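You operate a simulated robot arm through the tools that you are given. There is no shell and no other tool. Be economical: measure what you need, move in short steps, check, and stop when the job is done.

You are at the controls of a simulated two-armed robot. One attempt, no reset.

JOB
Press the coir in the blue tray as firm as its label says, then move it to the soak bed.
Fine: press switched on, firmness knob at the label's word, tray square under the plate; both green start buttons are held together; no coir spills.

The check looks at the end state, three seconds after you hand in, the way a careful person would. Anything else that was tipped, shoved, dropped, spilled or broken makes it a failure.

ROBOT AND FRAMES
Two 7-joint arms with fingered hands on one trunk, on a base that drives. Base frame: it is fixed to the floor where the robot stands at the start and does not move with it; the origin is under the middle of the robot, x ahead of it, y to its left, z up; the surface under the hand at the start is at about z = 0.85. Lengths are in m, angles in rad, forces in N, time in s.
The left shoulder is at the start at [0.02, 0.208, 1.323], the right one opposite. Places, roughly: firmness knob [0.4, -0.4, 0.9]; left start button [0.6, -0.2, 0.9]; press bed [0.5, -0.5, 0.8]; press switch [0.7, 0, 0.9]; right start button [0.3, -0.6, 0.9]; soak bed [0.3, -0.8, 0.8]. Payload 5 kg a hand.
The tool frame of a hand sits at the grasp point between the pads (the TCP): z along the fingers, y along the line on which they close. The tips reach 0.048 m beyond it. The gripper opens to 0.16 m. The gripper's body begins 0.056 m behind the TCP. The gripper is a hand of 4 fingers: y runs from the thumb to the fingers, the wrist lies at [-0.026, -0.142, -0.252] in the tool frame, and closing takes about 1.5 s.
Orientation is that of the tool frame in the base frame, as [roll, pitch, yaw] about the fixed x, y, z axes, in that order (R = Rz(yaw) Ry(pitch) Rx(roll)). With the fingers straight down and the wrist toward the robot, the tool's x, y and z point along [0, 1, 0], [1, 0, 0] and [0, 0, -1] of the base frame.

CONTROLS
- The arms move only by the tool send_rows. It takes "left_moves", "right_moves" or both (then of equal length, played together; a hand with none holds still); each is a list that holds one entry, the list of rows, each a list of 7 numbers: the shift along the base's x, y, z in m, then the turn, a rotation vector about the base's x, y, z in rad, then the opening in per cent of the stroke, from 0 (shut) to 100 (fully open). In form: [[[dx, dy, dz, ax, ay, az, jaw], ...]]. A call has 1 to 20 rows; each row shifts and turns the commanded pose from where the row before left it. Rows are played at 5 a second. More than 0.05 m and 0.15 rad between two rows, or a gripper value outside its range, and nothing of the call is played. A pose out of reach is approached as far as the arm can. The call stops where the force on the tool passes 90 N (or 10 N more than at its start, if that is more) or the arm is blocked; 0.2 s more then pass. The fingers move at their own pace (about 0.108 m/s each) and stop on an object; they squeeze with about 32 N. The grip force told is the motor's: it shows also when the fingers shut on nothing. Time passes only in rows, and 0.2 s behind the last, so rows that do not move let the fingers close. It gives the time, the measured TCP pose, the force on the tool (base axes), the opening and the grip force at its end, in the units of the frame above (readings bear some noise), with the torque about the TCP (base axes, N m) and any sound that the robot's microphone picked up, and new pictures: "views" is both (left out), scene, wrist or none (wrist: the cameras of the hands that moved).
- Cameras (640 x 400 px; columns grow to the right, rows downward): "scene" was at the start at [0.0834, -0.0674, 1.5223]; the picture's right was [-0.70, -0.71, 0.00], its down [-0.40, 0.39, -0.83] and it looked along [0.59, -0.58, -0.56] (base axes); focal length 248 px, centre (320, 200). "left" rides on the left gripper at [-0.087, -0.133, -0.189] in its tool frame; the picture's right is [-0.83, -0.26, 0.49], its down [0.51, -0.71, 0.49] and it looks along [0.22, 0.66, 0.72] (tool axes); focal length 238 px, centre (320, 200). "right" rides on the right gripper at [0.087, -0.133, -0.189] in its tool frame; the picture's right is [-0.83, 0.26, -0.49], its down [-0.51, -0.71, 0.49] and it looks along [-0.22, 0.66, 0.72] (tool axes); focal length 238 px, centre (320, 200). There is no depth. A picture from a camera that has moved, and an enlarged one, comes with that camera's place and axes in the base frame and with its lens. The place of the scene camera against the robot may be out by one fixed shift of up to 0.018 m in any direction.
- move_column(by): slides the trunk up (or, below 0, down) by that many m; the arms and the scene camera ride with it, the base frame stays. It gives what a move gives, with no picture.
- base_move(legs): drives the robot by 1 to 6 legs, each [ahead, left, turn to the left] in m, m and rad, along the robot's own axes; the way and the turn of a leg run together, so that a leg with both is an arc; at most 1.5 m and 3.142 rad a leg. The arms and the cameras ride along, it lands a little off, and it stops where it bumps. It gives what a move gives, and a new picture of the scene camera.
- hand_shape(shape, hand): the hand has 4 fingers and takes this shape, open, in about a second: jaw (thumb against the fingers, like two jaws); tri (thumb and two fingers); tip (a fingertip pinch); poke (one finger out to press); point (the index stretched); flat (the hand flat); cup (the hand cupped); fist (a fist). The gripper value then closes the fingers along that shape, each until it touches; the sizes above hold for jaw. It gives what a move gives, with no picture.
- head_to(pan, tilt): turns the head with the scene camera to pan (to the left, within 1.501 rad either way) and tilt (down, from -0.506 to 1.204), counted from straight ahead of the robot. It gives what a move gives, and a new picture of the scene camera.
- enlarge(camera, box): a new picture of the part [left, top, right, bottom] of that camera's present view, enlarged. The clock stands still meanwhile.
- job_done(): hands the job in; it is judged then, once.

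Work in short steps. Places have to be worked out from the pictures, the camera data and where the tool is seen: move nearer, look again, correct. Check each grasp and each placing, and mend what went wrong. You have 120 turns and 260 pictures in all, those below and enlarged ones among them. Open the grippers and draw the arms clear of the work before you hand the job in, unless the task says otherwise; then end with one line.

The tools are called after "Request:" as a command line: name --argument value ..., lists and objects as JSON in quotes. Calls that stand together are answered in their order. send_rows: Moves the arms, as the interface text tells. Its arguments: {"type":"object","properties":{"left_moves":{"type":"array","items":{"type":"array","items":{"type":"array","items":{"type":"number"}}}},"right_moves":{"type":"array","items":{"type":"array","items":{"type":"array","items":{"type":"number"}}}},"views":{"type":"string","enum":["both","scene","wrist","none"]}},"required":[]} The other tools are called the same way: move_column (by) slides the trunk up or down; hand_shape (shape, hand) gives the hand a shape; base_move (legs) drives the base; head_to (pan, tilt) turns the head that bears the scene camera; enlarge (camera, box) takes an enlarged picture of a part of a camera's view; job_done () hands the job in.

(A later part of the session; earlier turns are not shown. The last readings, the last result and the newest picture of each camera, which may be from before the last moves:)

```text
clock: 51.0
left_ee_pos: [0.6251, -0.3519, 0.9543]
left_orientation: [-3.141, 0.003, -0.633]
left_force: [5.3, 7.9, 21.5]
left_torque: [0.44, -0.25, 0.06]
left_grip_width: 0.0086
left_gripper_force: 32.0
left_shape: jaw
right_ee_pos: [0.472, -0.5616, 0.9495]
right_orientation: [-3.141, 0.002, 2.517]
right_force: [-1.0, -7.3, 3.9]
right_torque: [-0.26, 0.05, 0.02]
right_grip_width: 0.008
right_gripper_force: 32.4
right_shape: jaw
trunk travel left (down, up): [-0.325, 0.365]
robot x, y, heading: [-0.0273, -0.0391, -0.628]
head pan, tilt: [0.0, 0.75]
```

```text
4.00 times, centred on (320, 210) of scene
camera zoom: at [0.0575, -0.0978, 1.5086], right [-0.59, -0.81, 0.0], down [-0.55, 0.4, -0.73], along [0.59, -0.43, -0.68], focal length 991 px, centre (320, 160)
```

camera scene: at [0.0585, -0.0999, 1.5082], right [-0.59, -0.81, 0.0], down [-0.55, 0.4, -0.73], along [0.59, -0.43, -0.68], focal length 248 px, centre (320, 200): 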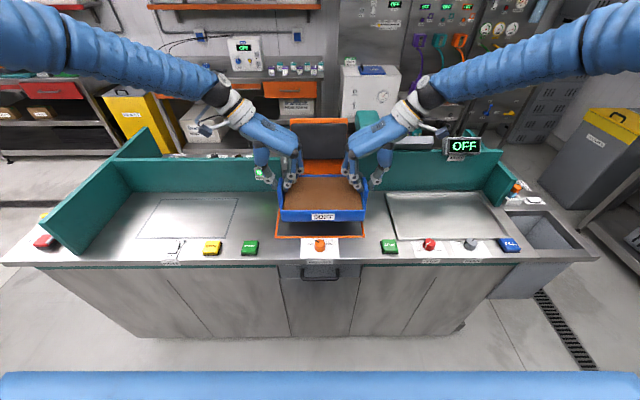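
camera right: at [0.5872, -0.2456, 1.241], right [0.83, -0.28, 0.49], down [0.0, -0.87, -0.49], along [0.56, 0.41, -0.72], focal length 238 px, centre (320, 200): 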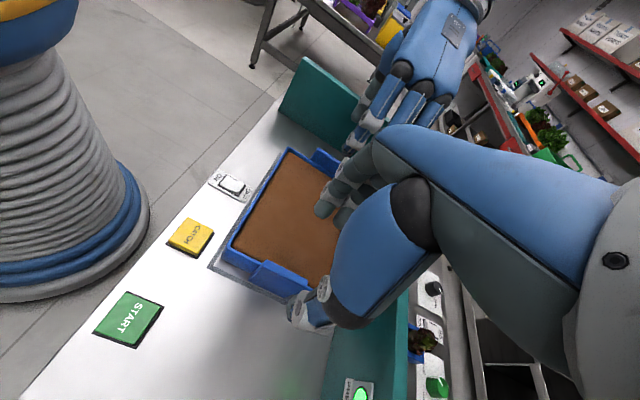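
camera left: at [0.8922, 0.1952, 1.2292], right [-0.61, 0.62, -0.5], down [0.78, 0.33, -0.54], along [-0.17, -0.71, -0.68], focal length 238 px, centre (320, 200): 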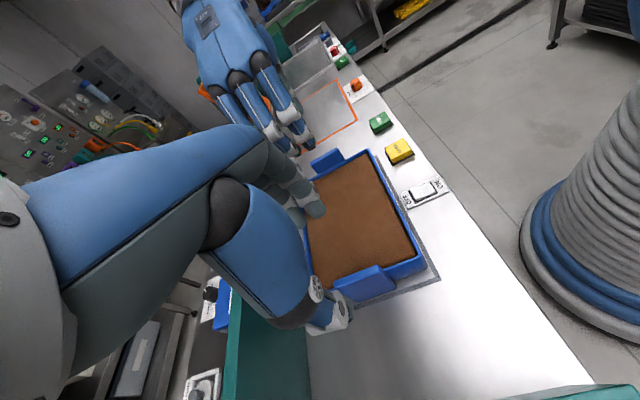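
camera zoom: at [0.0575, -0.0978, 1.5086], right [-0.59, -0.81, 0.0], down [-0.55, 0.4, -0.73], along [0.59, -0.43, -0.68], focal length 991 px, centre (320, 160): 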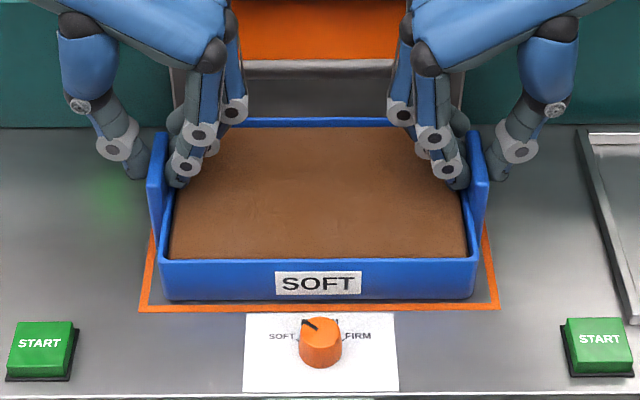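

It's seated on the bed. I'll open both hands and lift straight up.

Request:
send_rows --left_moves '[[[0, 0, 0.002, 0, 0, 0, 20], [0, 0, 0, 0, 0, 0, 40], [0, 0, 0, 0, 0, 0, 60], [0, 0, 0, 0, 0, 0, 60], [0, 0, 0.03, 0, 0, 0, 60], [0, 0, 0.045, 0, 0, 0, 60], [0, 0, 0.045, 0, 0, 0, 60], [0, 0, 0.045, 0, 0, 0, 60]]]' --right_moves '[[[0, 0, 0, 0, 0, 0, 20], [0, 0, 0, 0, 0, 0, 40], [0, 0, 0, 0, 0, 0, 60], [0, 0, 0, 0, 0, 0, 60], [0, 0, 0.03, 0, 0, 0, 60], [0, 0, 0.045, 0, 0, 0, 60], [0, 0, 0.045, 0, 0, 0, 60], [0, 0, 0.045, 0, 0, 0, 60]]]' --views "scene"

Request:
enlarge --camera "scene" --box '[240, 150, 400, 270]'

Request:
enlarge --camera "scene" --box '[290, 225, 350, 265]'

```text
clock: 52.8
left_ee_pos: [0.6219, -0.3478, 1.1221]
left_orientation: [-3.14, 0.006, -0.632]
left_force: [-1.5, 0.4, -1.5]
left_torque: [-0.13, -0.15, 0.02]
left_grip_width: 0.0957
left_gripper_force: 0.1
left_shape: jaw
right_ee_pos: [0.4683, -0.5588, 1.1148]
right_orientation: [-3.141, 0.0, 2.519]
right_force: [-1.1, 1.1, 0.1]
right_torque: [-0.05, -0.13, -0.04]
right_grip_width: 0.0953
right_gripper_force: 0.1
right_shape: jaw
trunk travel left (down, up): [-0.325, 0.365]
robot x, y, heading: [-0.0246, -0.0356, -0.628]
head pan, tilt: [0.0, 0.75]
camera scene: at [0.0564, -0.0973, 1.5086], right [-0.59, -0.81, 0.0], down [-0.55, 0.4, -0.73], along [0.59, -0.43, -0.68], focal length 248 px, centre (320, 200)
```

scene: 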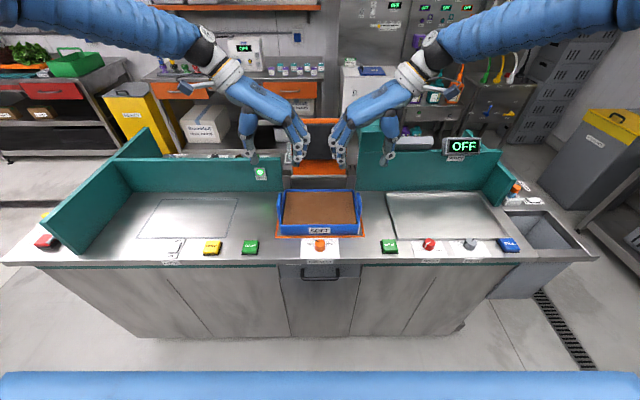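

```text
3.33 times, centred on (320, 210) of scene
camera zoom: at [0.0564, -0.0973, 1.5086], right [-0.59, -0.81, 0.0], down [-0.55, 0.4, -0.73], along [0.59, -0.43, -0.68], focal length 826 px, centre (320, 167)
```

zoom: 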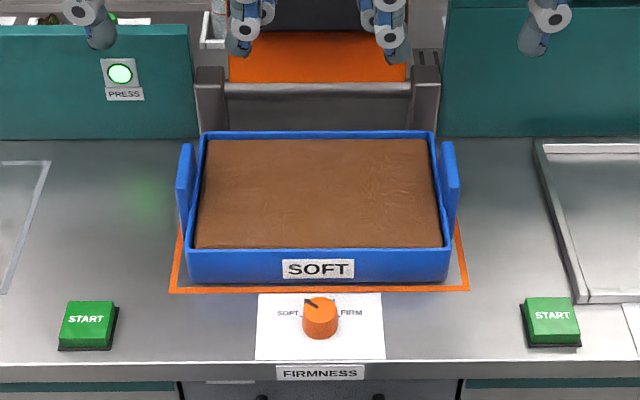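

```text
10.00 times, centred on (320, 245) of scene
camera zoom: at [0.0564, -0.0973, 1.5086], right [-0.59, -0.81, 0.0], down [-0.55, 0.4, -0.73], along [0.59, -0.43, -0.68], focal length 2478 px, centre (320, -250)
```

zoom: 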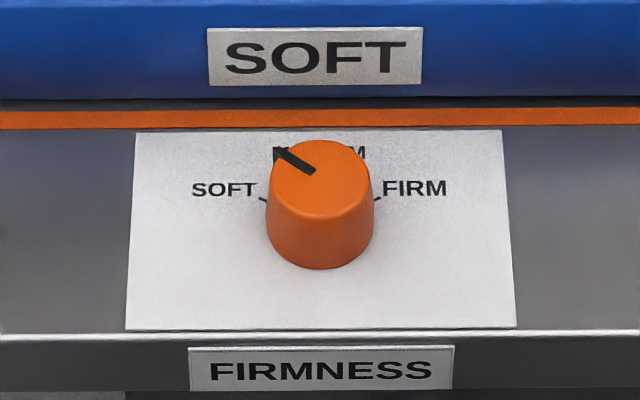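

The tray is square in the outline, the PRESS lamp is green and the knob is at the SOFT tick. Now I'll move both hands above the two green START buttons, with wrists toward the robot.

Request:
send_rows --left_moves '[[[-0.0055, 0.0153, -0.002, 0, 0, 0.1427, 60], [-0.0055, 0.0153, -0.002, 0, 0, 0.1427, 60], [-0.0055, 0.0153, -0.002, 0, 0, 0.1427, 60], [-0.0055, 0.0153, -0.002, 0, 0, 0.1427, 60], [-0.0055, 0.0153, -0.002, 0, 0, 0.1427, 60], [-0.0055, 0.0153, -0.002, 0, 0, 0.1427, 60], [-0.0055, 0.0153, -0.002, 0, 0, 0.1427, 60], [-0.0055, 0.0153, -0.002, 0, 0, 0.1427, 60], [-0.0055, 0.0153, -0.002, 0, 0, 0.1427, 60], [-0.0055, 0.0153, -0.002, 0, 0, 0.1427, 60], [-0.0055, 0.0153, -0.002, 0, 0, 0.1427, 60]]]' --right_moves '[[[-0.0163, 0.0006, -0.002, 0, 0, -0.1436, 60], [-0.0163, 0.0006, -0.002, 0, 0, -0.1436, 60], [-0.0163, 0.0006, -0.002, 0, 0, -0.1436, 60], [-0.0163, 0.0006, -0.002, 0, 0, -0.1436, 60], [-0.0163, 0.0006, -0.002, 0, 0, -0.1436, 60], [-0.0163, 0.0006, -0.002, 0, 0, -0.1436, 60], [-0.0163, 0.0006, -0.002, 0, 0, -0.1436, 60], [-0.0163, 0.0006, -0.002, 0, 0, -0.1436, 60], [-0.0163, 0.0006, -0.002, 0, 0, -0.1436, 60], [-0.0163, 0.0006, -0.002, 0, 0, -0.1436, 60], [-0.0163, 0.0006, -0.002, 0, 0, -0.1436, 60]]]' --views "none"

Request:
hand_shape --hand "left" --shape "poke"

Request:
hand_shape --hand "right" --shape "poke"

Request:
send_rows --left_moves '[[[0, 0, -0.045, 0, 0, 0, 0], [0, 0, -0.045, 0, 0, 0, 0], [0, 0, -0.04, 0, 0, 0, 0]]]' --right_moves '[[[0, 0, -0.045, 0, 0, 0, 0], [0, 0, -0.045, 0, 0, 0, 0], [0, 0, -0.035, 0, 0, 0, 0]]]'

```text
clock: 55.2
left_ee_pos: [0.5644, -0.1828, 1.0968]
left_orientation: [-3.141, 0.004, 0.942]
left_force: [0.0, 0.4, -0.7]
left_torque: [-0.05, -0.04, 0.03]
left_grip_width: 0.0957
left_gripper_force: 0.0
left_shape: jaw
right_ee_pos: [0.2908, -0.554, 1.0918]
right_orientation: [3.141, 0.001, 0.934]
right_force: [-0.3, 0.4, 0.4]
right_torque: [-0.03, -0.05, 0.0]
right_grip_width: 0.0957
right_gripper_force: 0.0
right_shape: jaw
trunk travel left (down, up): [-0.325, 0.365]
robot x, y, heading: [-0.0262, -0.0424, -0.628]
head pan, tilt: [0.0, 0.75]
```

```text
clock: 56.1
left_ee_pos: [0.565, -0.1823, 1.0967]
left_orientation: [-3.139, 0.006, 0.935]
left_force: [-0.2, 1.9, 0.7]
left_torque: [-0.01, -0.02, -0.02]
left_grip_width: 0.0
left_gripper_force: 0.0
left_shape: poke
right_ee_pos: [0.2928, -0.5538, 1.0939]
right_orientation: [-3.141, -0.001, 0.937]
right_force: [-0.4, -0.7, 0.5]
right_torque: [-0.05, 0.02, 0.04]
right_grip_width: 0.0958
right_gripper_force: 0.2
right_shape: jaw
trunk travel left (down, up): [-0.325, 0.365]
robot x, y, heading: [-0.0281, -0.0359, -0.634]
head pan, tilt: [0.0, 0.75]
```

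```text
clock: 57.0
left_ee_pos: [0.5648, -0.1837, 1.0958]
left_orientation: [-3.14, 0.004, 0.936]
left_force: [-0.8, -0.3, -0.2]
left_torque: [0.01, -0.03, 0.0]
left_grip_width: 0.0001
left_gripper_force: 0.0
left_shape: poke
right_ee_pos: [0.2921, -0.5538, 1.091]
right_orientation: [3.141, -0.001, 0.938]
right_force: [0.4, 0.2, -0.1]
right_torque: [0.03, -0.04, 0.01]
right_grip_width: 0.0
right_gripper_force: 0.0
right_shape: poke
trunk travel left (down, up): [-0.325, 0.365]
robot x, y, heading: [-0.0248, -0.0404, -0.634]
head pan, tilt: [0.0, 0.75]
```

```text
clock: 57.8
left_ee_pos: [0.5663, -0.1846, 0.965]
left_orientation: [-3.14, 0.004, 0.938]
left_force: [2.0, -2.2, 0.4]
left_torque: [0.12, 0.18, 0.0]
left_grip_width: 0.0001
left_gripper_force: 0.0
left_shape: poke
right_ee_pos: [0.2959, -0.5537, 0.9672]
right_orientation: [-3.141, 0.0, 0.936]
right_force: [1.8, -0.9, -0.5]
right_torque: [0.15, 0.21, -0.01]
right_grip_width: 0.0
right_gripper_force: 0.1
right_shape: poke
trunk travel left (down, up): [-0.325, 0.365]
robot x, y, heading: [-0.028, -0.0392, -0.627]
head pan, tilt: [0.0, 0.75]
camera scene: at [0.0611, -0.1005, 1.508], right [-0.59, -0.81, 0.0], down [-0.55, 0.4, -0.73], along [0.59, -0.43, -0.68], focal length 248 px, centre (320, 200)
camera right: at [0.2418, -0.4043, 1.1563], right [-0.29, -0.83, 0.49], down [-0.87, 0.01, -0.49], along [0.4, -0.56, -0.72], focal length 238 px, centre (320, 200)
camera left: at [0.4101, -0.1756, 1.1562], right [-0.7, -0.52, -0.48], down [-0.27, 0.83, -0.49], along [0.65, -0.22, -0.73], focal length 238 px, centre (320, 200)
```

scene: 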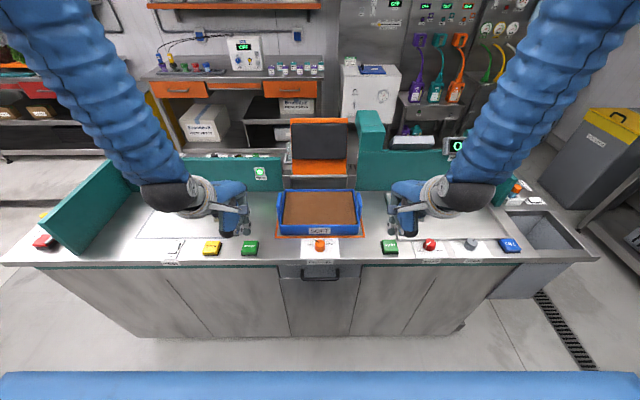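
right: 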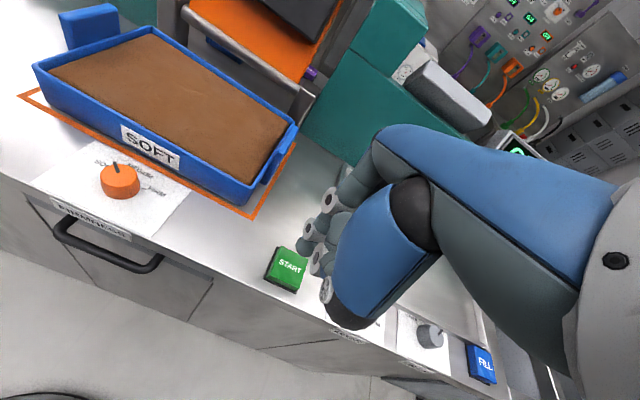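
left: 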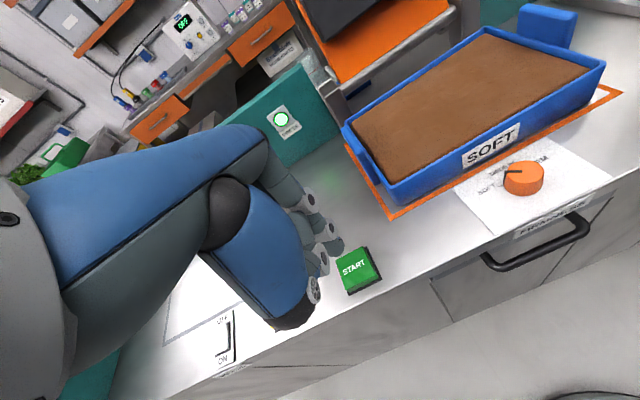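

My finger-landing estimates are within 1 cm of both button centres. I'll correct the left by 9 mm and lower both to just above the buttons.

Request:
send_rows --left_moves '[[[-0.005, 0, -0.015, 0, 0, 0, 0], [-0.004, -0.001, -0.015, 0, 0, 0, 0], [0, 0, -0.006, 0, 0, 0, 0]]]' --right_moves '[[[0, 0, -0.015, 0, 0, 0, 0], [0, 0, -0.015, 0, 0, 0, 0], [0, 0, -0.008, 0, 0, 0, 0]]]' --views "none"

Request:
enlarge --camera "left" --box '[260, 180, 420, 320]'

Request:
enlarge --camera "right" --box '[220, 180, 460, 360]'

Request:
enlarge --camera "scene" --box '[190, 170, 450, 270]'

```text
clock: 58.6
left_ee_pos: [0.5545, -0.1853, 0.93]
left_orientation: [-3.14, 0.005, 0.939]
left_force: [1.2, -1.6, -0.1]
left_torque: [0.03, 0.02, 0.0]
left_grip_width: 0.0001
left_gripper_force: 0.1
left_shape: poke
right_ee_pos: [0.2935, -0.5542, 0.9305]
right_orientation: [3.141, 0.0, 0.937]
right_force: [-0.7, -0.8, 0.3]
right_torque: [0.03, 0.07, 0.02]
right_grip_width: 0.0
right_gripper_force: 0.1
right_shape: poke
trunk travel left (down, up): [-0.325, 0.365]
robot x, y, heading: [-0.0273, -0.0397, -0.63]
head pan, tilt: [0.0, 0.75]
```

```text
2.86 times, centred on (340, 250) of left
camera zoom: at [0.3977, -0.1768, 1.1211], right [-0.7, -0.52, -0.48], down [-0.27, 0.83, -0.49], along [0.65, -0.22, -0.72], focal length 681 px, centre (263, 57)
```

zoom: 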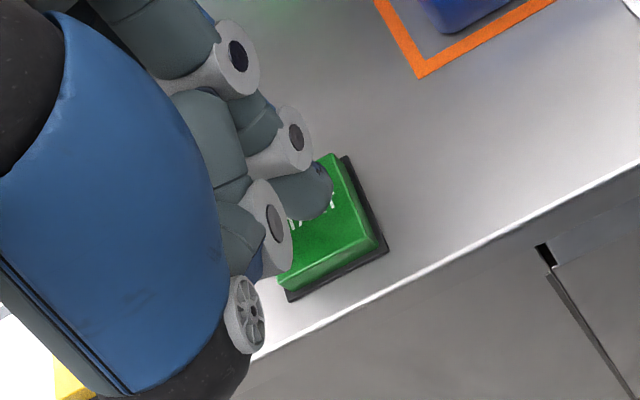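

```text
2.22 times, centred on (340, 270) of right
camera zoom: at [0.238, -0.4037, 1.119], right [-0.29, -0.83, 0.49], down [-0.87, 0.01, -0.49], along [0.4, -0.56, -0.72], focal length 530 px, centre (276, 44)
```

zoom: 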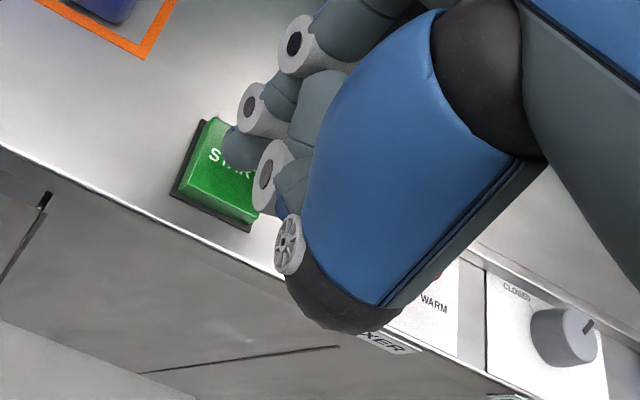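

```text
2.46 times, centred on (320, 220) of scene
camera zoom: at [0.0587, -0.0988, 1.5083], right [-0.59, -0.81, 0.0], down [-0.55, 0.4, -0.73], along [0.59, -0.43, -0.68], focal length 610 px, centre (320, 151)
```

zoom: 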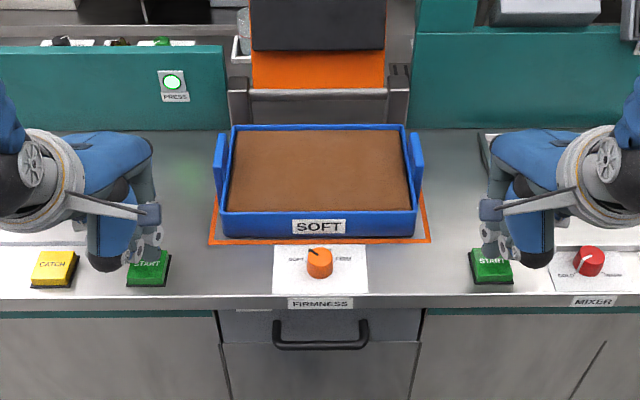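

Both fingers are over the buttons. I'll press down together in small steps and read the forces.

Request:
send_rows --left_moves '[[[0, 0, -0.004, 0, 0, 0, 0], [0, 0, -0.003, 0, 0, 0, 0], [0, 0, -0.003, 0, 0, 0, 0]]]' --right_moves '[[[0, 0, -0.004, 0, 0, 0, 0], [0, 0, -0.003, 0, 0, 0, 0], [0, 0, -0.003, 0, 0, 0, 0]]]' --views "none"

```text
clock: 59.4
left_ee_pos: [0.5532, -0.1844, 0.9218]
left_orientation: [-3.139, 0.006, 0.938]
left_force: [0.6, 0.3, -0.2]
left_torque: [0.01, 0.01, 0.01]
left_grip_width: 0.0
left_gripper_force: 0.0
left_shape: poke
right_ee_pos: [0.293, -0.554, 0.9189]
right_orientation: [3.141, 0.001, 0.937]
right_force: [0.2, 0.1, 0.0]
right_torque: [0.02, -0.04, 0.02]
right_grip_width: 0.0
right_gripper_force: 0.0
right_shape: poke
trunk travel left (down, up): [-0.325, 0.365]
robot x, y, heading: [-0.0265, -0.0357, -0.628]
head pan, tilt: [0.0, 0.75]
```

No contact yet, so I'll continue down.

Request:
send_rows --left_moves '[[[0, 0, -0.004, 0, 0, 0, 0], [0, 0, -0.003, 0, 0, 0, 0], [0, 0, -0.002, 0, 0, 0, 0]]]' --right_moves '[[[0, 0, -0.003, 0, 0, 0, 0], [0, 0, -0.002, 0, 0, 0, 0], [0, 0, -0.002, 0, 0, 0, 0]]]' --views "none"

```text
clock: 60.2
left_ee_pos: [0.555, -0.1855, 0.9118]
left_orientation: [-3.14, 0.008, 0.938]
left_force: [1.2, 1.5, 2.5]
left_torque: [0.06, -0.04, 0.0]
left_grip_width: 0.0
left_gripper_force: 0.0
left_shape: poke
right_ee_pos: [0.2916, -0.5549, 0.9127]
right_orientation: [3.141, -0.001, 0.937]
right_force: [-0.4, 0.2, 2.9]
right_torque: [-0.01, 0.05, -0.02]
right_grip_width: 0.0002
right_gripper_force: 0.2
right_shape: poke
trunk travel left (down, up): [-0.325, 0.365]
robot x, y, heading: [-0.0244, -0.0388, -0.629]
head pan, tilt: [0.0, 0.75]
heard: click, click
```

Two clicks, so both buttons are down together. I'll press 1 mm more and hold, watching the plate.

Request:
send_rows --left_moves '[[[0, 0, -0.001, 0, 0, 0, 0], [0, 0, 0, 0, 0, 0, 0], [0, 0, 0, 0, 0, 0, 0], [0, 0, 0, 0, 0, 0, 0], [0, 0, 0, 0, 0, 0, 0], [0, 0, 0, 0, 0, 0, 0]]]' --right_moves '[[[0, 0, -0.001, 0, 0, 0, 0], [0, 0, 0, 0, 0, 0, 0], [0, 0, 0, 0, 0, 0, 0], [0, 0, 0, 0, 0, 0, 0], [0, 0, 0, 0, 0, 0, 0], [0, 0, 0, 0, 0, 0, 0]]]' --views "scene"

```text
clock: 61.6
left_ee_pos: [0.5537, -0.1842, 0.9113]
left_orientation: [-3.139, 0.006, 0.937]
left_force: [1.5, 0.2, 4.2]
left_torque: [0.09, -0.1, -0.03]
left_grip_width: 0.0001
left_gripper_force: 0.0
left_shape: poke
right_ee_pos: [0.2918, -0.5551, 0.9113]
right_orientation: [-3.141, 0.001, 0.938]
right_force: [-0.5, -0.2, 3.7]
right_torque: [-0.04, 0.05, -0.02]
right_grip_width: 0.0
right_gripper_force: 0.0
right_shape: poke
trunk travel left (down, up): [-0.325, 0.365]
robot x, y, heading: [-0.027, -0.0367, -0.628]
head pan, tilt: [0.0, 0.75]
camera scene: at [0.0583, -0.0985, 1.5083], right [-0.59, -0.81, 0.0], down [-0.55, 0.4, -0.73], along [0.59, -0.43, -0.68], focal length 248 px, centre (320, 200)
```

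scene: 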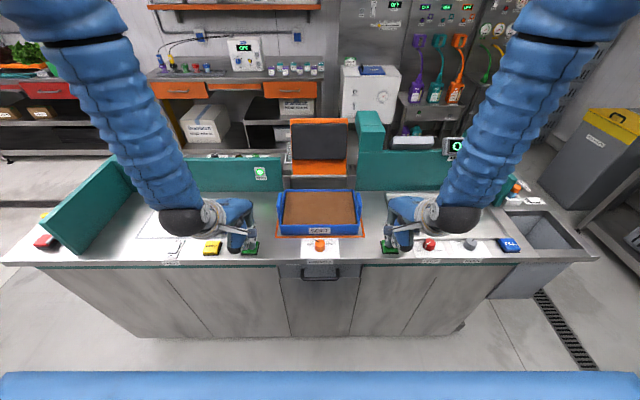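

The plate is still up after 1.4 s. I'll hold with a bit more pressure and watch longer.

Request:
send_rows --left_moves '[[[0, 0, -0.002, 0, 0, 0, 0], [0, 0, 0, 0, 0, 0, 0], [0, 0, 0, 0, 0, 0, 0], [0, 0, 0, 0, 0, 0, 0], [0, 0, 0, 0, 0, 0, 0], [0, 0, 0, 0, 0, 0, 0], [0, 0, 0, 0, 0, 0, 0], [0, 0, 0, 0, 0, 0, 0], [0, 0, 0, 0, 0, 0, 0], [0, 0, 0, 0, 0, 0, 0]]]' --right_moves '[[[0, 0, -0.002, 0, 0, 0, 0], [0, 0, 0, 0, 0, 0, 0], [0, 0, 0, 0, 0, 0, 0], [0, 0, 0, 0, 0, 0, 0], [0, 0, 0, 0, 0, 0, 0], [0, 0, 0, 0, 0, 0, 0], [0, 0, 0, 0, 0, 0, 0], [0, 0, 0, 0, 0, 0, 0], [0, 0, 0, 0, 0, 0, 0], [0, 0, 0, 0, 0, 0, 0]]]' --views "none"

Request:
enlarge --camera "scene" --box '[220, 90, 420, 270]'

```text
clock: 63.8
left_ee_pos: [0.5527, -0.1843, 0.908]
left_orientation: [-3.137, 0.005, 0.937]
left_force: [1.7, -2.1, 9.0]
left_torque: [0.09, -0.21, -0.03]
left_grip_width: 0.0001
left_gripper_force: 0.0
left_shape: poke
right_ee_pos: [0.292, -0.5531, 0.9109]
right_orientation: [-3.141, 0.002, 0.937]
right_force: [1.7, -1.1, 6.0]
right_torque: [-0.12, 0.01, 0.03]
right_grip_width: 0.0
right_gripper_force: 0.2
right_shape: poke
trunk travel left (down, up): [-0.325, 0.365]
robot x, y, heading: [-0.0253, -0.04, -0.627]
head pan, tilt: [0.0, 0.75]
```

```text
2.22 times, centred on (320, 180) of scene
camera zoom: at [0.0581, -0.0986, 1.5084], right [-0.59, -0.81, 0.0], down [-0.55, 0.4, -0.73], along [0.59, -0.43, -0.68], focal length 551 px, centre (320, 244)
```

zoom: 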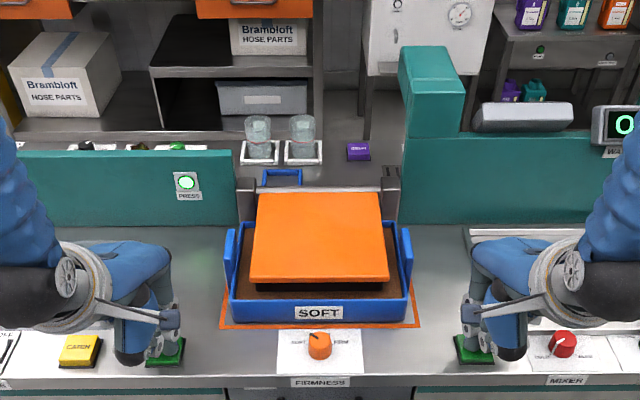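

The plate is coming down onto the tray. I'll keep holding.

Request:
send_rows --left_moves '[[[0, 0, 0, 0, 0, 0, 0], [0, 0, 0, 0, 0, 0, 0], [0, 0, 0, 0, 0, 0, 0], [0, 0, 0, 0, 0, 0, 0], [0, 0, 0, 0, 0, 0, 0], [0, 0, 0, 0, 0, 0, 0], [0, 0, 0, 0, 0, 0, 0], [0, 0, 0, 0, 0, 0, 0]]]' --right_moves '[[[0, 0, 0, 0, 0, 0, 0], [0, 0, 0, 0, 0, 0, 0], [0, 0, 0, 0, 0, 0, 0], [0, 0, 0, 0, 0, 0, 0], [0, 0, 0, 0, 0, 0, 0], [0, 0, 0, 0, 0, 0, 0], [0, 0, 0, 0, 0, 0, 0], [0, 0, 0, 0, 0, 0, 0]]]' --views "none"

Request:
enlarge --camera "scene" --box '[220, 90, 420, 270]'

```text
clock: 65.6
left_ee_pos: [0.5531, -0.183, 0.9088]
left_orientation: [-3.14, 0.006, 0.937]
left_force: [2.2, -2.0, 8.4]
left_torque: [0.09, -0.17, -0.07]
left_grip_width: 0.0001
left_gripper_force: 0.0
left_shape: poke
right_ee_pos: [0.2916, -0.5533, 0.9103]
right_orientation: [3.141, -0.002, 0.938]
right_force: [2.7, -1.9, 4.7]
right_torque: [-0.09, 0.0, 0.03]
right_grip_width: 0.0
right_gripper_force: 0.1
right_shape: poke
trunk travel left (down, up): [-0.325, 0.365]
robot x, y, heading: [-0.0273, -0.0385, -0.634]
head pan, tilt: [0.0, 0.75]
```

```text
2.22 times, centred on (320, 180) of scene
camera zoom: at [0.0581, -0.0986, 1.5084], right [-0.59, -0.81, 0.0], down [-0.55, 0.4, -0.73], along [0.59, -0.43, -0.68], focal length 551 px, centre (320, 244)
```

zoom: 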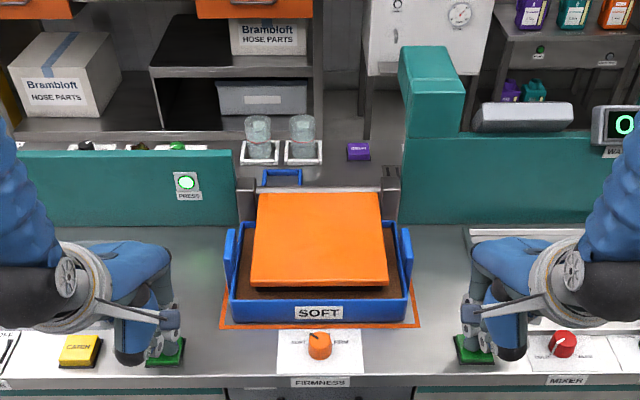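

The plate sank a little further as it pressed. I'll hold longer until it stops or latches.

Request:
send_rows --left_moves '[[[0, 0, 0, 0, 0, 0, 0], [0, 0, 0, 0, 0, 0, 0], [0, 0, 0, 0, 0, 0, 0], [0, 0, 0, 0, 0, 0, 0], [0, 0, 0, 0, 0, 0, 0], [0, 0, 0, 0, 0, 0, 0], [0, 0, 0, 0, 0, 0, 0], [0, 0, 0, 0, 0, 0, 0], [0, 0, 0, 0, 0, 0, 0], [0, 0, 0, 0, 0, 0, 0], [0, 0, 0, 0, 0, 0, 0], [0, 0, 0, 0, 0, 0, 0], [0, 0, 0, 0, 0, 0, 0], [0, 0, 0, 0, 0, 0, 0], [0, 0, 0, 0, 0, 0, 0]]]' --right_moves '[[[0, 0, 0, 0, 0, 0, 0], [0, 0, 0, 0, 0, 0, 0], [0, 0, 0, 0, 0, 0, 0], [0, 0, 0, 0, 0, 0, 0], [0, 0, 0, 0, 0, 0, 0], [0, 0, 0, 0, 0, 0, 0], [0, 0, 0, 0, 0, 0, 0], [0, 0, 0, 0, 0, 0, 0], [0, 0, 0, 0, 0, 0, 0], [0, 0, 0, 0, 0, 0, 0], [0, 0, 0, 0, 0, 0, 0], [0, 0, 0, 0, 0, 0, 0], [0, 0, 0, 0, 0, 0, 0], [0, 0, 0, 0, 0, 0, 0], [0, 0, 0, 0, 0, 0, 0]]]' --views "none"

Request:
enlarge --camera "scene" --box '[220, 90, 420, 270]'

```text
clock: 68.8
left_ee_pos: [0.5552, -0.1843, 0.9085]
left_orientation: [-3.141, 0.005, 0.938]
left_force: [2.9, -2.4, 9.3]
left_torque: [0.05, -0.21, -0.07]
left_grip_width: 0.0001
left_gripper_force: 0.1
left_shape: poke
right_ee_pos: [0.2917, -0.554, 0.9097]
right_orientation: [-3.142, -0.001, 0.938]
right_force: [1.4, -2.3, 5.8]
right_torque: [-0.15, 0.02, 0.03]
right_grip_width: 0.0
right_gripper_force: 0.1
right_shape: poke
trunk travel left (down, up): [-0.325, 0.365]
robot x, y, heading: [-0.0277, -0.0418, -0.626]
head pan, tilt: [0.0, 0.75]
```

```text
2.22 times, centred on (320, 180) of scene
camera zoom: at [0.0581, -0.0985, 1.5084], right [-0.59, -0.81, 0.0], down [-0.55, 0.4, -0.73], along [0.59, -0.43, -0.68], focal length 551 px, centre (320, 244)
```

zoom: 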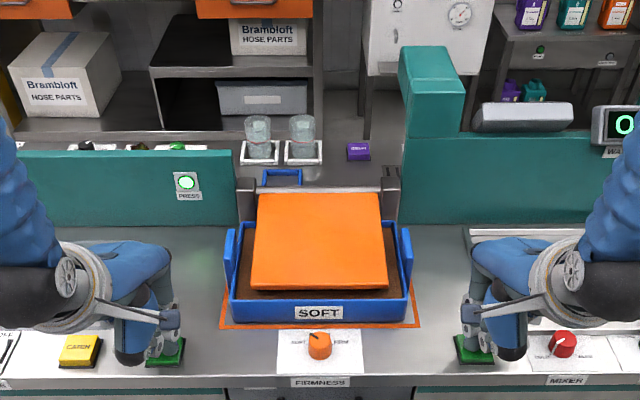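

The plate is nearly stationary. I'll hold one more stretch to be sure the cycle completes.

Request:
send_rows --left_moves '[[[0, 0, 0, 0, 0, 0, 0], [0, 0, 0, 0, 0, 0, 0], [0, 0, 0, 0, 0, 0, 0], [0, 0, 0, 0, 0, 0, 0], [0, 0, 0, 0, 0, 0, 0], [0, 0, 0, 0, 0, 0, 0], [0, 0, 0, 0, 0, 0, 0], [0, 0, 0, 0, 0, 0, 0], [0, 0, 0, 0, 0, 0, 0], [0, 0, 0, 0, 0, 0, 0], [0, 0, 0, 0, 0, 0, 0], [0, 0, 0, 0, 0, 0, 0], [0, 0, 0, 0, 0, 0, 0], [0, 0, 0, 0, 0, 0, 0], [0, 0, 0, 0, 0, 0, 0]]]' --right_moves '[[[0, 0, 0, 0, 0, 0, 0], [0, 0, 0, 0, 0, 0, 0], [0, 0, 0, 0, 0, 0, 0], [0, 0, 0, 0, 0, 0, 0], [0, 0, 0, 0, 0, 0, 0], [0, 0, 0, 0, 0, 0, 0], [0, 0, 0, 0, 0, 0, 0], [0, 0, 0, 0, 0, 0, 0], [0, 0, 0, 0, 0, 0, 0], [0, 0, 0, 0, 0, 0, 0], [0, 0, 0, 0, 0, 0, 0], [0, 0, 0, 0, 0, 0, 0], [0, 0, 0, 0, 0, 0, 0], [0, 0, 0, 0, 0, 0, 0], [0, 0, 0, 0, 0, 0, 0]]]' --views "none"

Request:
enlarge --camera "scene" --box '[220, 90, 420, 270]'

```text
clock: 72.0
left_ee_pos: [0.5545, -0.1837, 0.9087]
left_orientation: [-3.139, 0.005, 0.937]
left_force: [3.1, -1.3, 9.5]
left_torque: [0.05, -0.19, -0.07]
left_grip_width: 0.0003
left_gripper_force: 0.1
left_shape: poke
right_ee_pos: [0.2915, -0.5541, 0.9101]
right_orientation: [3.14, 0.0, 0.936]
right_force: [-0.1, -0.8, 5.6]
right_torque: [-0.12, 0.0, 0.03]
right_grip_width: 0.0
right_gripper_force: 0.0
right_shape: poke
trunk travel left (down, up): [-0.325, 0.365]
robot x, y, heading: [-0.0223, -0.0366, -0.63]
head pan, tilt: [0.0, 0.75]
```

```text
2.22 times, centred on (320, 180) of scene
camera zoom: at [0.0581, -0.0985, 1.5084], right [-0.59, -0.81, 0.0], down [-0.55, 0.4, -0.73], along [0.59, -0.43, -0.68], focal length 551 px, centre (320, 244)
```

zoom: 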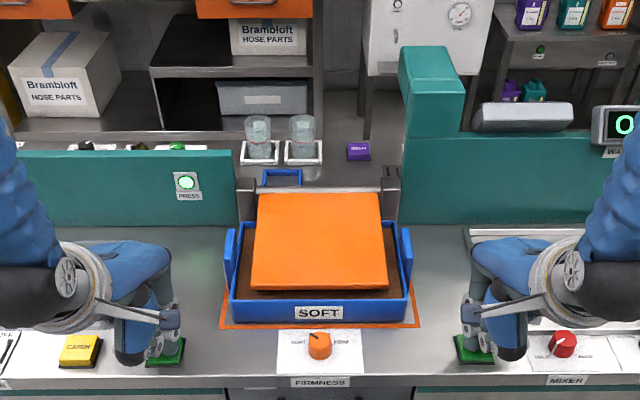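

The plate is stationary. I'll release both buttons by lifting straight up.

Request:
send_rows --left_moves '[[[0, 0, 0.03, 0, 0, 0, 0], [0, 0, 0.045, 0, 0, 0, 0], [0, 0, 0.045, 0, 0, 0, 0], [0, 0, 0, 0, 0, 0, 0], [0, 0, 0, 0, 0, 0, 0], [0, 0, 0, 0, 0, 0, 0], [0, 0, 0, 0, 0, 0, 0]]]' --right_moves '[[[0, 0, 0.03, 0, 0, 0, 0], [0, 0, 0.045, 0, 0, 0, 0], [0, 0, 0.045, 0, 0, 0, 0], [0, 0, 0, 0, 0, 0, 0], [0, 0, 0, 0, 0, 0, 0], [0, 0, 0, 0, 0, 0, 0], [0, 0, 0, 0, 0, 0, 0]]]' --views "scene"

```text
clock: 73.6
left_ee_pos: [0.5556, -0.1832, 1.0302]
left_orientation: [-3.14, 0.006, 0.937]
left_force: [0.5, 0.4, -0.2]
left_torque: [-0.01, 0.02, 0.01]
left_grip_width: 0.0001
left_gripper_force: 0.1
left_shape: poke
right_ee_pos: [0.2924, -0.5535, 1.0288]
right_orientation: [-3.141, 0.001, 0.937]
right_force: [-0.7, 0.2, -0.7]
right_torque: [0.0, 0.01, -0.02]
right_grip_width: 0.0
right_gripper_force: 0.0
right_shape: poke
trunk travel left (down, up): [-0.325, 0.365]
robot x, y, heading: [-0.0285, -0.0375, -0.635]
head pan, tilt: [0.0, 0.75]
camera scene: at [0.0584, -0.0986, 1.5083], right [-0.59, -0.81, 0.0], down [-0.55, 0.4, -0.73], along [0.59, -0.43, -0.68], focal length 248 px, centre (320, 200)
```

scene: 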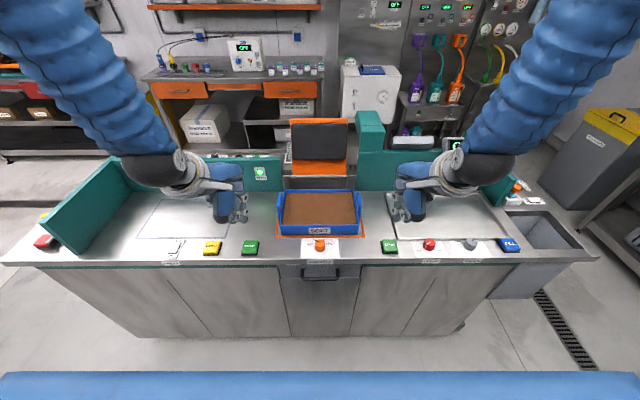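

The plate rose by itself. I'll look at the pressed coir.

Request:
enlarge --camera "scene" --box '[255, 110, 385, 270]'

Request:
enlarge --camera "scene" --box '[260, 175, 380, 255]'

```text
2.50 times, centred on (320, 190) of scene
camera zoom: at [0.0584, -0.0986, 1.5083], right [-0.59, -0.81, 0.0], down [-0.55, 0.4, -0.73], along [0.59, -0.43, -0.68], focal length 620 px, centre (320, 225)
```

zoom: 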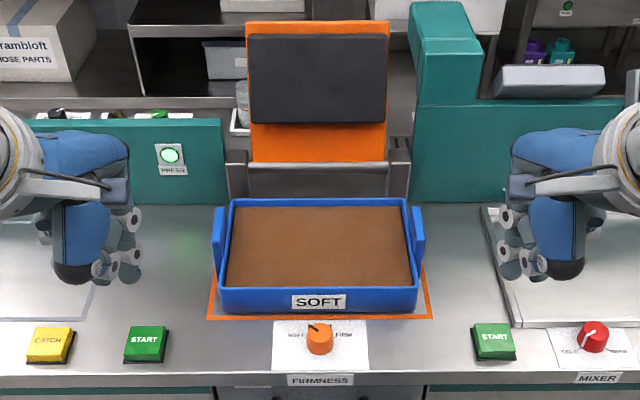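

```text
5.00 times, centred on (320, 215) of scene
camera zoom: at [0.0584, -0.0986, 1.5083], right [-0.59, -0.81, 0.0], down [-0.55, 0.4, -0.73], along [0.59, -0.43, -0.68], focal length 1239 px, centre (320, 125)
```

zoom: 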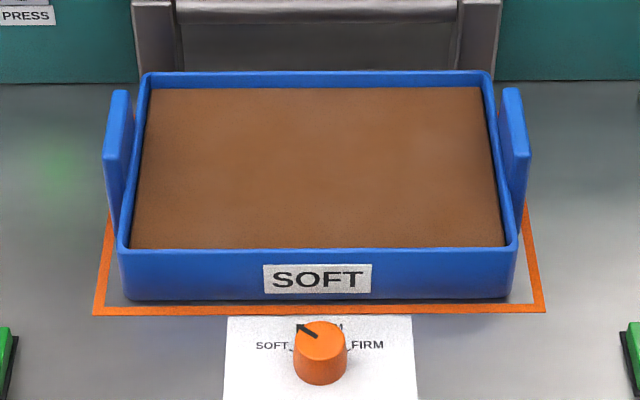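

The coir is evenly pressed in the tray with no spill. I'll raise the hands, go back to jaw, and return over the tabs.

Request:
send_rows --left_moves '[[[0, 0, 0.04, 0, 0, 0, 0], [0, 0, 0.03, 0, 0, 0, 0]]]' --right_moves '[[[0, 0, 0.04, 0, 0, 0, 0], [0, 0, 0.03, 0, 0, 0, 0]]]' --views "none"

Request:
hand_shape --hand "left" --shape "jaw"

Request:
hand_shape --hand "right" --shape "jaw"

Request:
send_rows --left_moves '[[[0.0061, -0.0152, 0, 0, 0, -0.1427, 60], [0.0061, -0.0152, 0, 0, 0, -0.1427, 60], [0.0061, -0.0152, 0, 0, 0, -0.1427, 60], [0.0061, -0.0152, 0, 0, 0, -0.1427, 60], [0.0061, -0.0152, 0, 0, 0, -0.1427, 60], [0.0061, -0.0152, 0, 0, 0, -0.1427, 60], [0.0061, -0.0152, 0, 0, 0, -0.1427, 60], [0.0061, -0.0152, 0, 0, 0, -0.1427, 60], [0.0061, -0.0152, 0, 0, 0, -0.1427, 60], [0.0061, -0.0152, 0, 0, 0, -0.1427, 60], [0.0061, -0.0152, 0, 0, 0, -0.1427, 60]]]' --right_moves '[[[0.0162, -0.0006, 0, 0, 0, 0.1436, 60], [0.0162, -0.0006, 0, 0, 0, 0.1436, 60], [0.0162, -0.0006, 0, 0, 0, 0.1436, 60], [0.0162, -0.0006, 0, 0, 0, 0.1436, 60], [0.0162, -0.0006, 0, 0, 0, 0.1436, 60], [0.0162, -0.0006, 0, 0, 0, 0.1436, 60], [0.0162, -0.0006, 0, 0, 0, 0.1436, 60], [0.0162, -0.0006, 0, 0, 0, 0.1436, 60], [0.0162, -0.0006, 0, 0, 0, 0.1436, 60], [0.0162, -0.0006, 0, 0, 0, 0.1436, 60], [0.0162, -0.0006, 0, 0, 0, 0.1436, 60]]]'

```text
clock: 74.2
left_ee_pos: [0.5558, -0.1827, 1.0988]
left_orientation: [-3.139, 0.005, 0.938]
left_force: [0.4, 0.6, -0.4]
left_torque: [-0.06, -0.03, 0.01]
left_grip_width: 0.0
left_gripper_force: 0.1
left_shape: poke
right_ee_pos: [0.2917, -0.5546, 1.1001]
right_orientation: [-3.139, 0.0, 0.937]
right_force: [-1.1, -0.2, 0.0]
right_torque: [-0.04, -0.07, -0.02]
right_grip_width: 0.0
right_gripper_force: 0.1
right_shape: poke
trunk travel left (down, up): [-0.325, 0.365]
robot x, y, heading: [-0.0256, -0.0405, -0.627]
head pan, tilt: [0.0, 0.75]
```

```text
clock: 75.1
left_ee_pos: [0.5543, -0.1844, 1.0988]
left_orientation: [-3.14, 0.005, 0.938]
left_force: [-0.5, -1.2, -0.1]
left_torque: [-0.01, 0.0, -0.01]
left_grip_width: 0.1599
left_gripper_force: 0.1
left_shape: jaw
right_ee_pos: [0.2921, -0.5537, 1.1009]
right_orientation: [3.14, 0.001, 0.938]
right_force: [0.3, 0.4, 0.9]
right_torque: [-0.02, -0.01, -0.03]
right_grip_width: 0.0
right_gripper_force: 0.1
right_shape: poke
trunk travel left (down, up): [-0.325, 0.365]
robot x, y, heading: [-0.0251, -0.0355, -0.631]
head pan, tilt: [0.0, 0.75]
```

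```text
clock: 76.0
left_ee_pos: [0.5555, -0.1835, 1.0974]
left_orientation: [-3.139, 0.004, 0.937]
left_force: [0.2, -0.1, 0.1]
left_torque: [0.0, -0.01, 0.02]
left_grip_width: 0.16
left_gripper_force: 0.1
left_shape: jaw
right_ee_pos: [0.2931, -0.5532, 1.0999]
right_orientation: [3.141, 0.001, 0.938]
right_force: [-0.7, 0.0, -0.6]
right_torque: [0.01, -0.05, 0.02]
right_grip_width: 0.16
right_gripper_force: 0.0
right_shape: jaw
trunk travel left (down, up): [-0.325, 0.365]
robot x, y, heading: [-0.0283, -0.0415, -0.627]
head pan, tilt: [0.0, 0.75]
```

```text
clock: 78.4
left_ee_pos: [0.6233, -0.3514, 1.0979]
left_orientation: [-3.14, 0.008, -0.635]
left_force: [0.2, -0.5, -1.6]
left_torque: [0.08, 0.18, -0.04]
left_grip_width: 0.0963
left_gripper_force: 0.0
left_shape: jaw
right_ee_pos: [0.4727, -0.5634, 1.0969]
right_orientation: [3.14, -0.001, 2.518]
right_force: [0.3, -0.8, -0.9]
right_torque: [0.12, 0.08, 0.06]
right_grip_width: 0.0962
right_gripper_force: 0.1
right_shape: jaw
trunk travel left (down, up): [-0.325, 0.365]
robot x, y, heading: [-0.0303, -0.0398, -0.631]
head pan, tilt: [0.0, 0.75]
camera scene: at [0.0607, -0.1003, 1.508], right [-0.59, -0.81, 0.0], down [-0.55, 0.4, -0.73], along [0.59, -0.43, -0.68], focal length 248 px, centre (320, 200)
camera right: at [0.3253, -0.6187, 1.2857], right [0.83, -0.28, 0.48], down [0.0, -0.87, -0.49], along [0.56, 0.41, -0.72], focal length 238 px, centre (320, 200)
camera left: at [0.6335, -0.1951, 1.2885], right [-0.52, 0.71, -0.48], down [0.83, 0.27, -0.49], along [-0.22, -0.65, -0.73], focal length 238 px, centre (320, 200)
```

scene: 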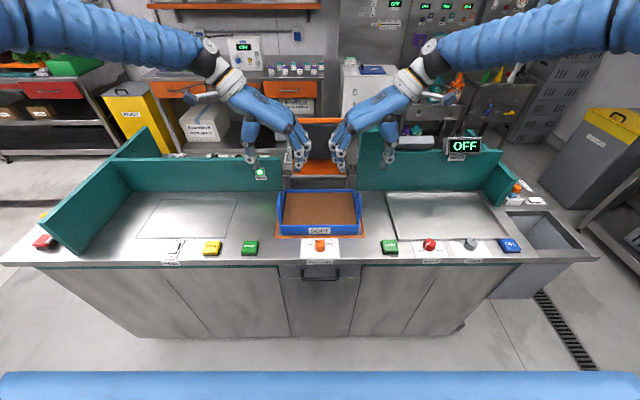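
right: 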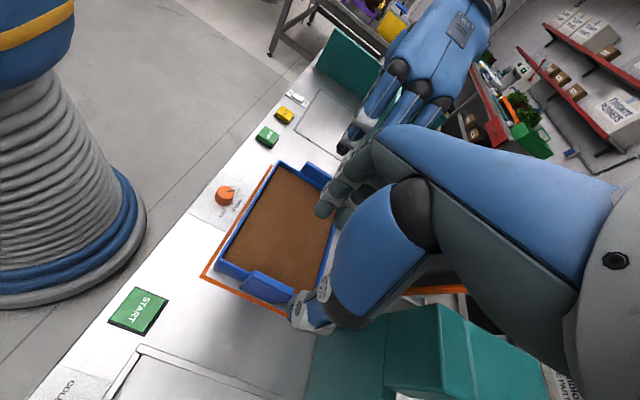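
left: 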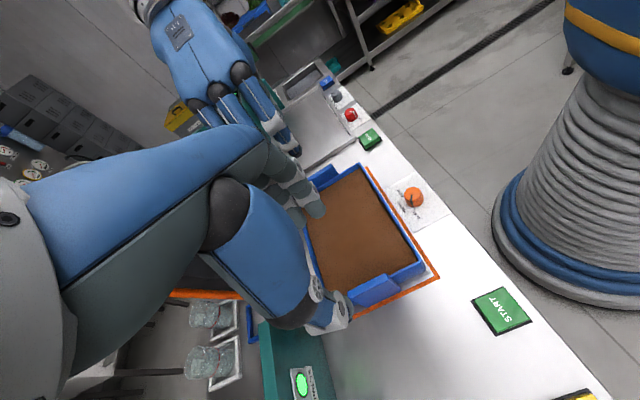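

Both hands are back over the tabs. I'll lower them to the earlier grasp height, then close.

Request:
send_rows --left_moves '[[[0, 0, -0.045, 0, 0, 0, 60], [0, 0, -0.045, 0, 0, 0, 60], [0, 0, -0.03, 0, 0, 0, 60], [0, 0, -0.02, 0, 0, 0, 60]]]' --right_moves '[[[-0.001, 0.001, -0.045, 0, 0, 0, 60], [-0.001, 0.001, -0.045, 0, 0, 0, 60], [0, 0, -0.03, 0, 0, 0, 60], [0, 0, -0.023, 0, 0, 0, 60]]]' --views "none"

Request:
enlarge --camera "scene" --box '[240, 150, 400, 260]'

```text
clock: 79.4
left_ee_pos: [0.6231, -0.3529, 0.9577]
left_orientation: [-3.139, 0.009, -0.634]
left_force: [1.2, -1.0, -0.7]
left_torque: [0.03, 0.04, -0.03]
left_grip_width: 0.0962
left_gripper_force: 0.0
left_shape: jaw
right_ee_pos: [0.4699, -0.5598, 0.957]
right_orientation: [-3.142, -0.001, 2.515]
right_force: [0.8, -0.7, 0.9]
right_torque: [0.04, 0.04, 0.01]
right_grip_width: 0.0962
right_gripper_force: 0.1
right_shape: jaw
trunk travel left (down, up): [-0.325, 0.365]
robot x, y, heading: [-0.0248, -0.0417, -0.63]
head pan, tilt: [0.0, 0.75]
```

```text
3.64 times, centred on (320, 205) of scene
camera zoom: at [0.0595, -0.0995, 1.5082], right [-0.59, -0.81, 0.0], down [-0.55, 0.4, -0.73], along [0.59, -0.43, -0.68], focal length 901 px, centre (320, 182)
```

zoom: 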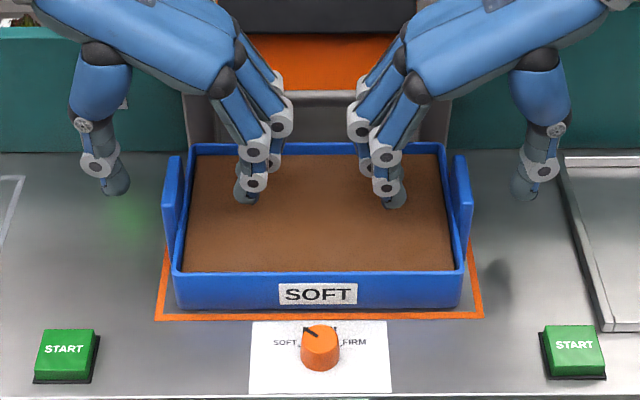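

It's straddling well. I'll close and lift gently.

Request:
send_rows --left_moves '[[[0, 0, -0.002, 0, 0, 0, 40], [0, 0, 0, 0, 0, 0, 20], [0, 0, 0, 0, 0, 0, 0], [0, 0, 0, 0, 0, 0, 0], [0, 0, 0, 0, 0, 0, 0], [0, 0, 0, 0, 0, 0, 0], [0, 0, 0, 0, 0, 0, 0]]]' --right_moves '[[[0, 0, -0.004, 0, 0, 0, 40], [0, 0, 0, 0, 0, 0, 20], [0, 0, 0, 0, 0, 0, 0], [0, 0, 0, 0, 0, 0, 0], [0, 0, 0, 0, 0, 0, 0], [0, 0, 0, 0, 0, 0, 0], [0, 0, 0, 0, 0, 0, 0]]]' --views "none"

Request:
send_rows --left_moves '[[[0, 0, 0.01, 0, 0, 0, 0], [0, 0, 0.015, 0, 0, 0, 0], [0, 0, 0.015, 0, 0, 0, 0], [0, 0, 0.015, 0, 0, 0, 0], [0, 0, 0.015, 0, 0, 0, 0], [0, 0, 0.015, 0, 0, 0, 0], [0, 0, 0, 0, 0, 0, 0]]]' --right_moves '[[[0, 0, 0.01, 0, 0, 0, 0], [0, 0, 0.015, 0, 0, 0, 0], [0, 0, 0.015, 0, 0, 0, 0], [0, 0, 0.015, 0, 0, 0, 0], [0, 0, 0.015, 0, 0, 0, 0], [0, 0, 0.015, 0, 0, 0, 0], [0, 0, 0, 0, 0, 0, 0]]]' --views "scene"

```text
clock: 81.0
left_ee_pos: [0.6217, -0.3519, 0.9568]
left_orientation: [-3.14, 0.006, -0.634]
left_force: [1.9, 3.7, 0.6]
left_torque: [0.12, -0.1, 0.0]
left_grip_width: 0.0078
left_gripper_force: 32.0
left_shape: jaw
right_ee_pos: [0.469, -0.5597, 0.9511]
right_orientation: [-3.141, -0.001, 2.517]
right_force: [-3.3, -3.5, 0.5]
right_torque: [-0.07, 0.08, -0.01]
right_grip_width: 0.0081
right_gripper_force: 31.6
right_shape: jaw
trunk travel left (down, up): [-0.325, 0.365]
robot x, y, heading: [-0.026, -0.0407, -0.632]
head pan, tilt: [0.0, 0.75]
```

```text
clock: 82.6
left_ee_pos: [0.6211, -0.3519, 1.0425]
left_orientation: [-3.14, 0.005, -0.633]
left_force: [1.2, -0.8, -2.9]
left_torque: [-0.08, 0.11, 0.03]
left_grip_width: 0.0079
left_gripper_force: 31.7
left_shape: jaw
right_ee_pos: [0.4695, -0.5599, 1.0372]
right_orientation: [3.141, -0.001, 2.516]
right_force: [0.7, 0.2, -3.5]
right_torque: [0.14, -0.01, 0.06]
right_grip_width: 0.0081
right_gripper_force: 31.9
right_shape: jaw
trunk travel left (down, up): [-0.325, 0.365]
robot x, y, heading: [-0.0261, -0.0379, -0.631]
head pan, tilt: [0.0, 0.75]
camera scene: at [0.0598, -0.0996, 1.5081], right [-0.59, -0.81, 0.0], down [-0.55, 0.4, -0.73], along [0.59, -0.43, -0.68], focal length 248 px, centre (320, 200)
```

scene: 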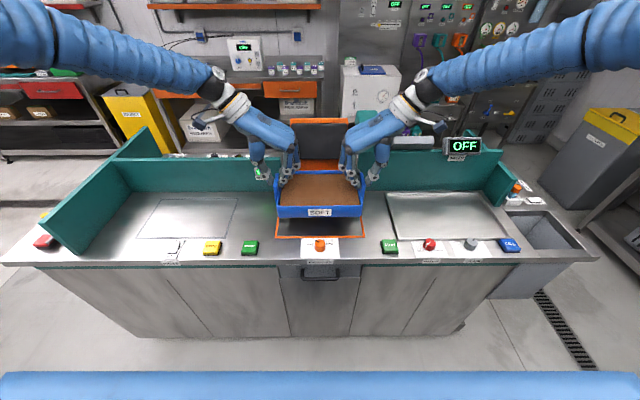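

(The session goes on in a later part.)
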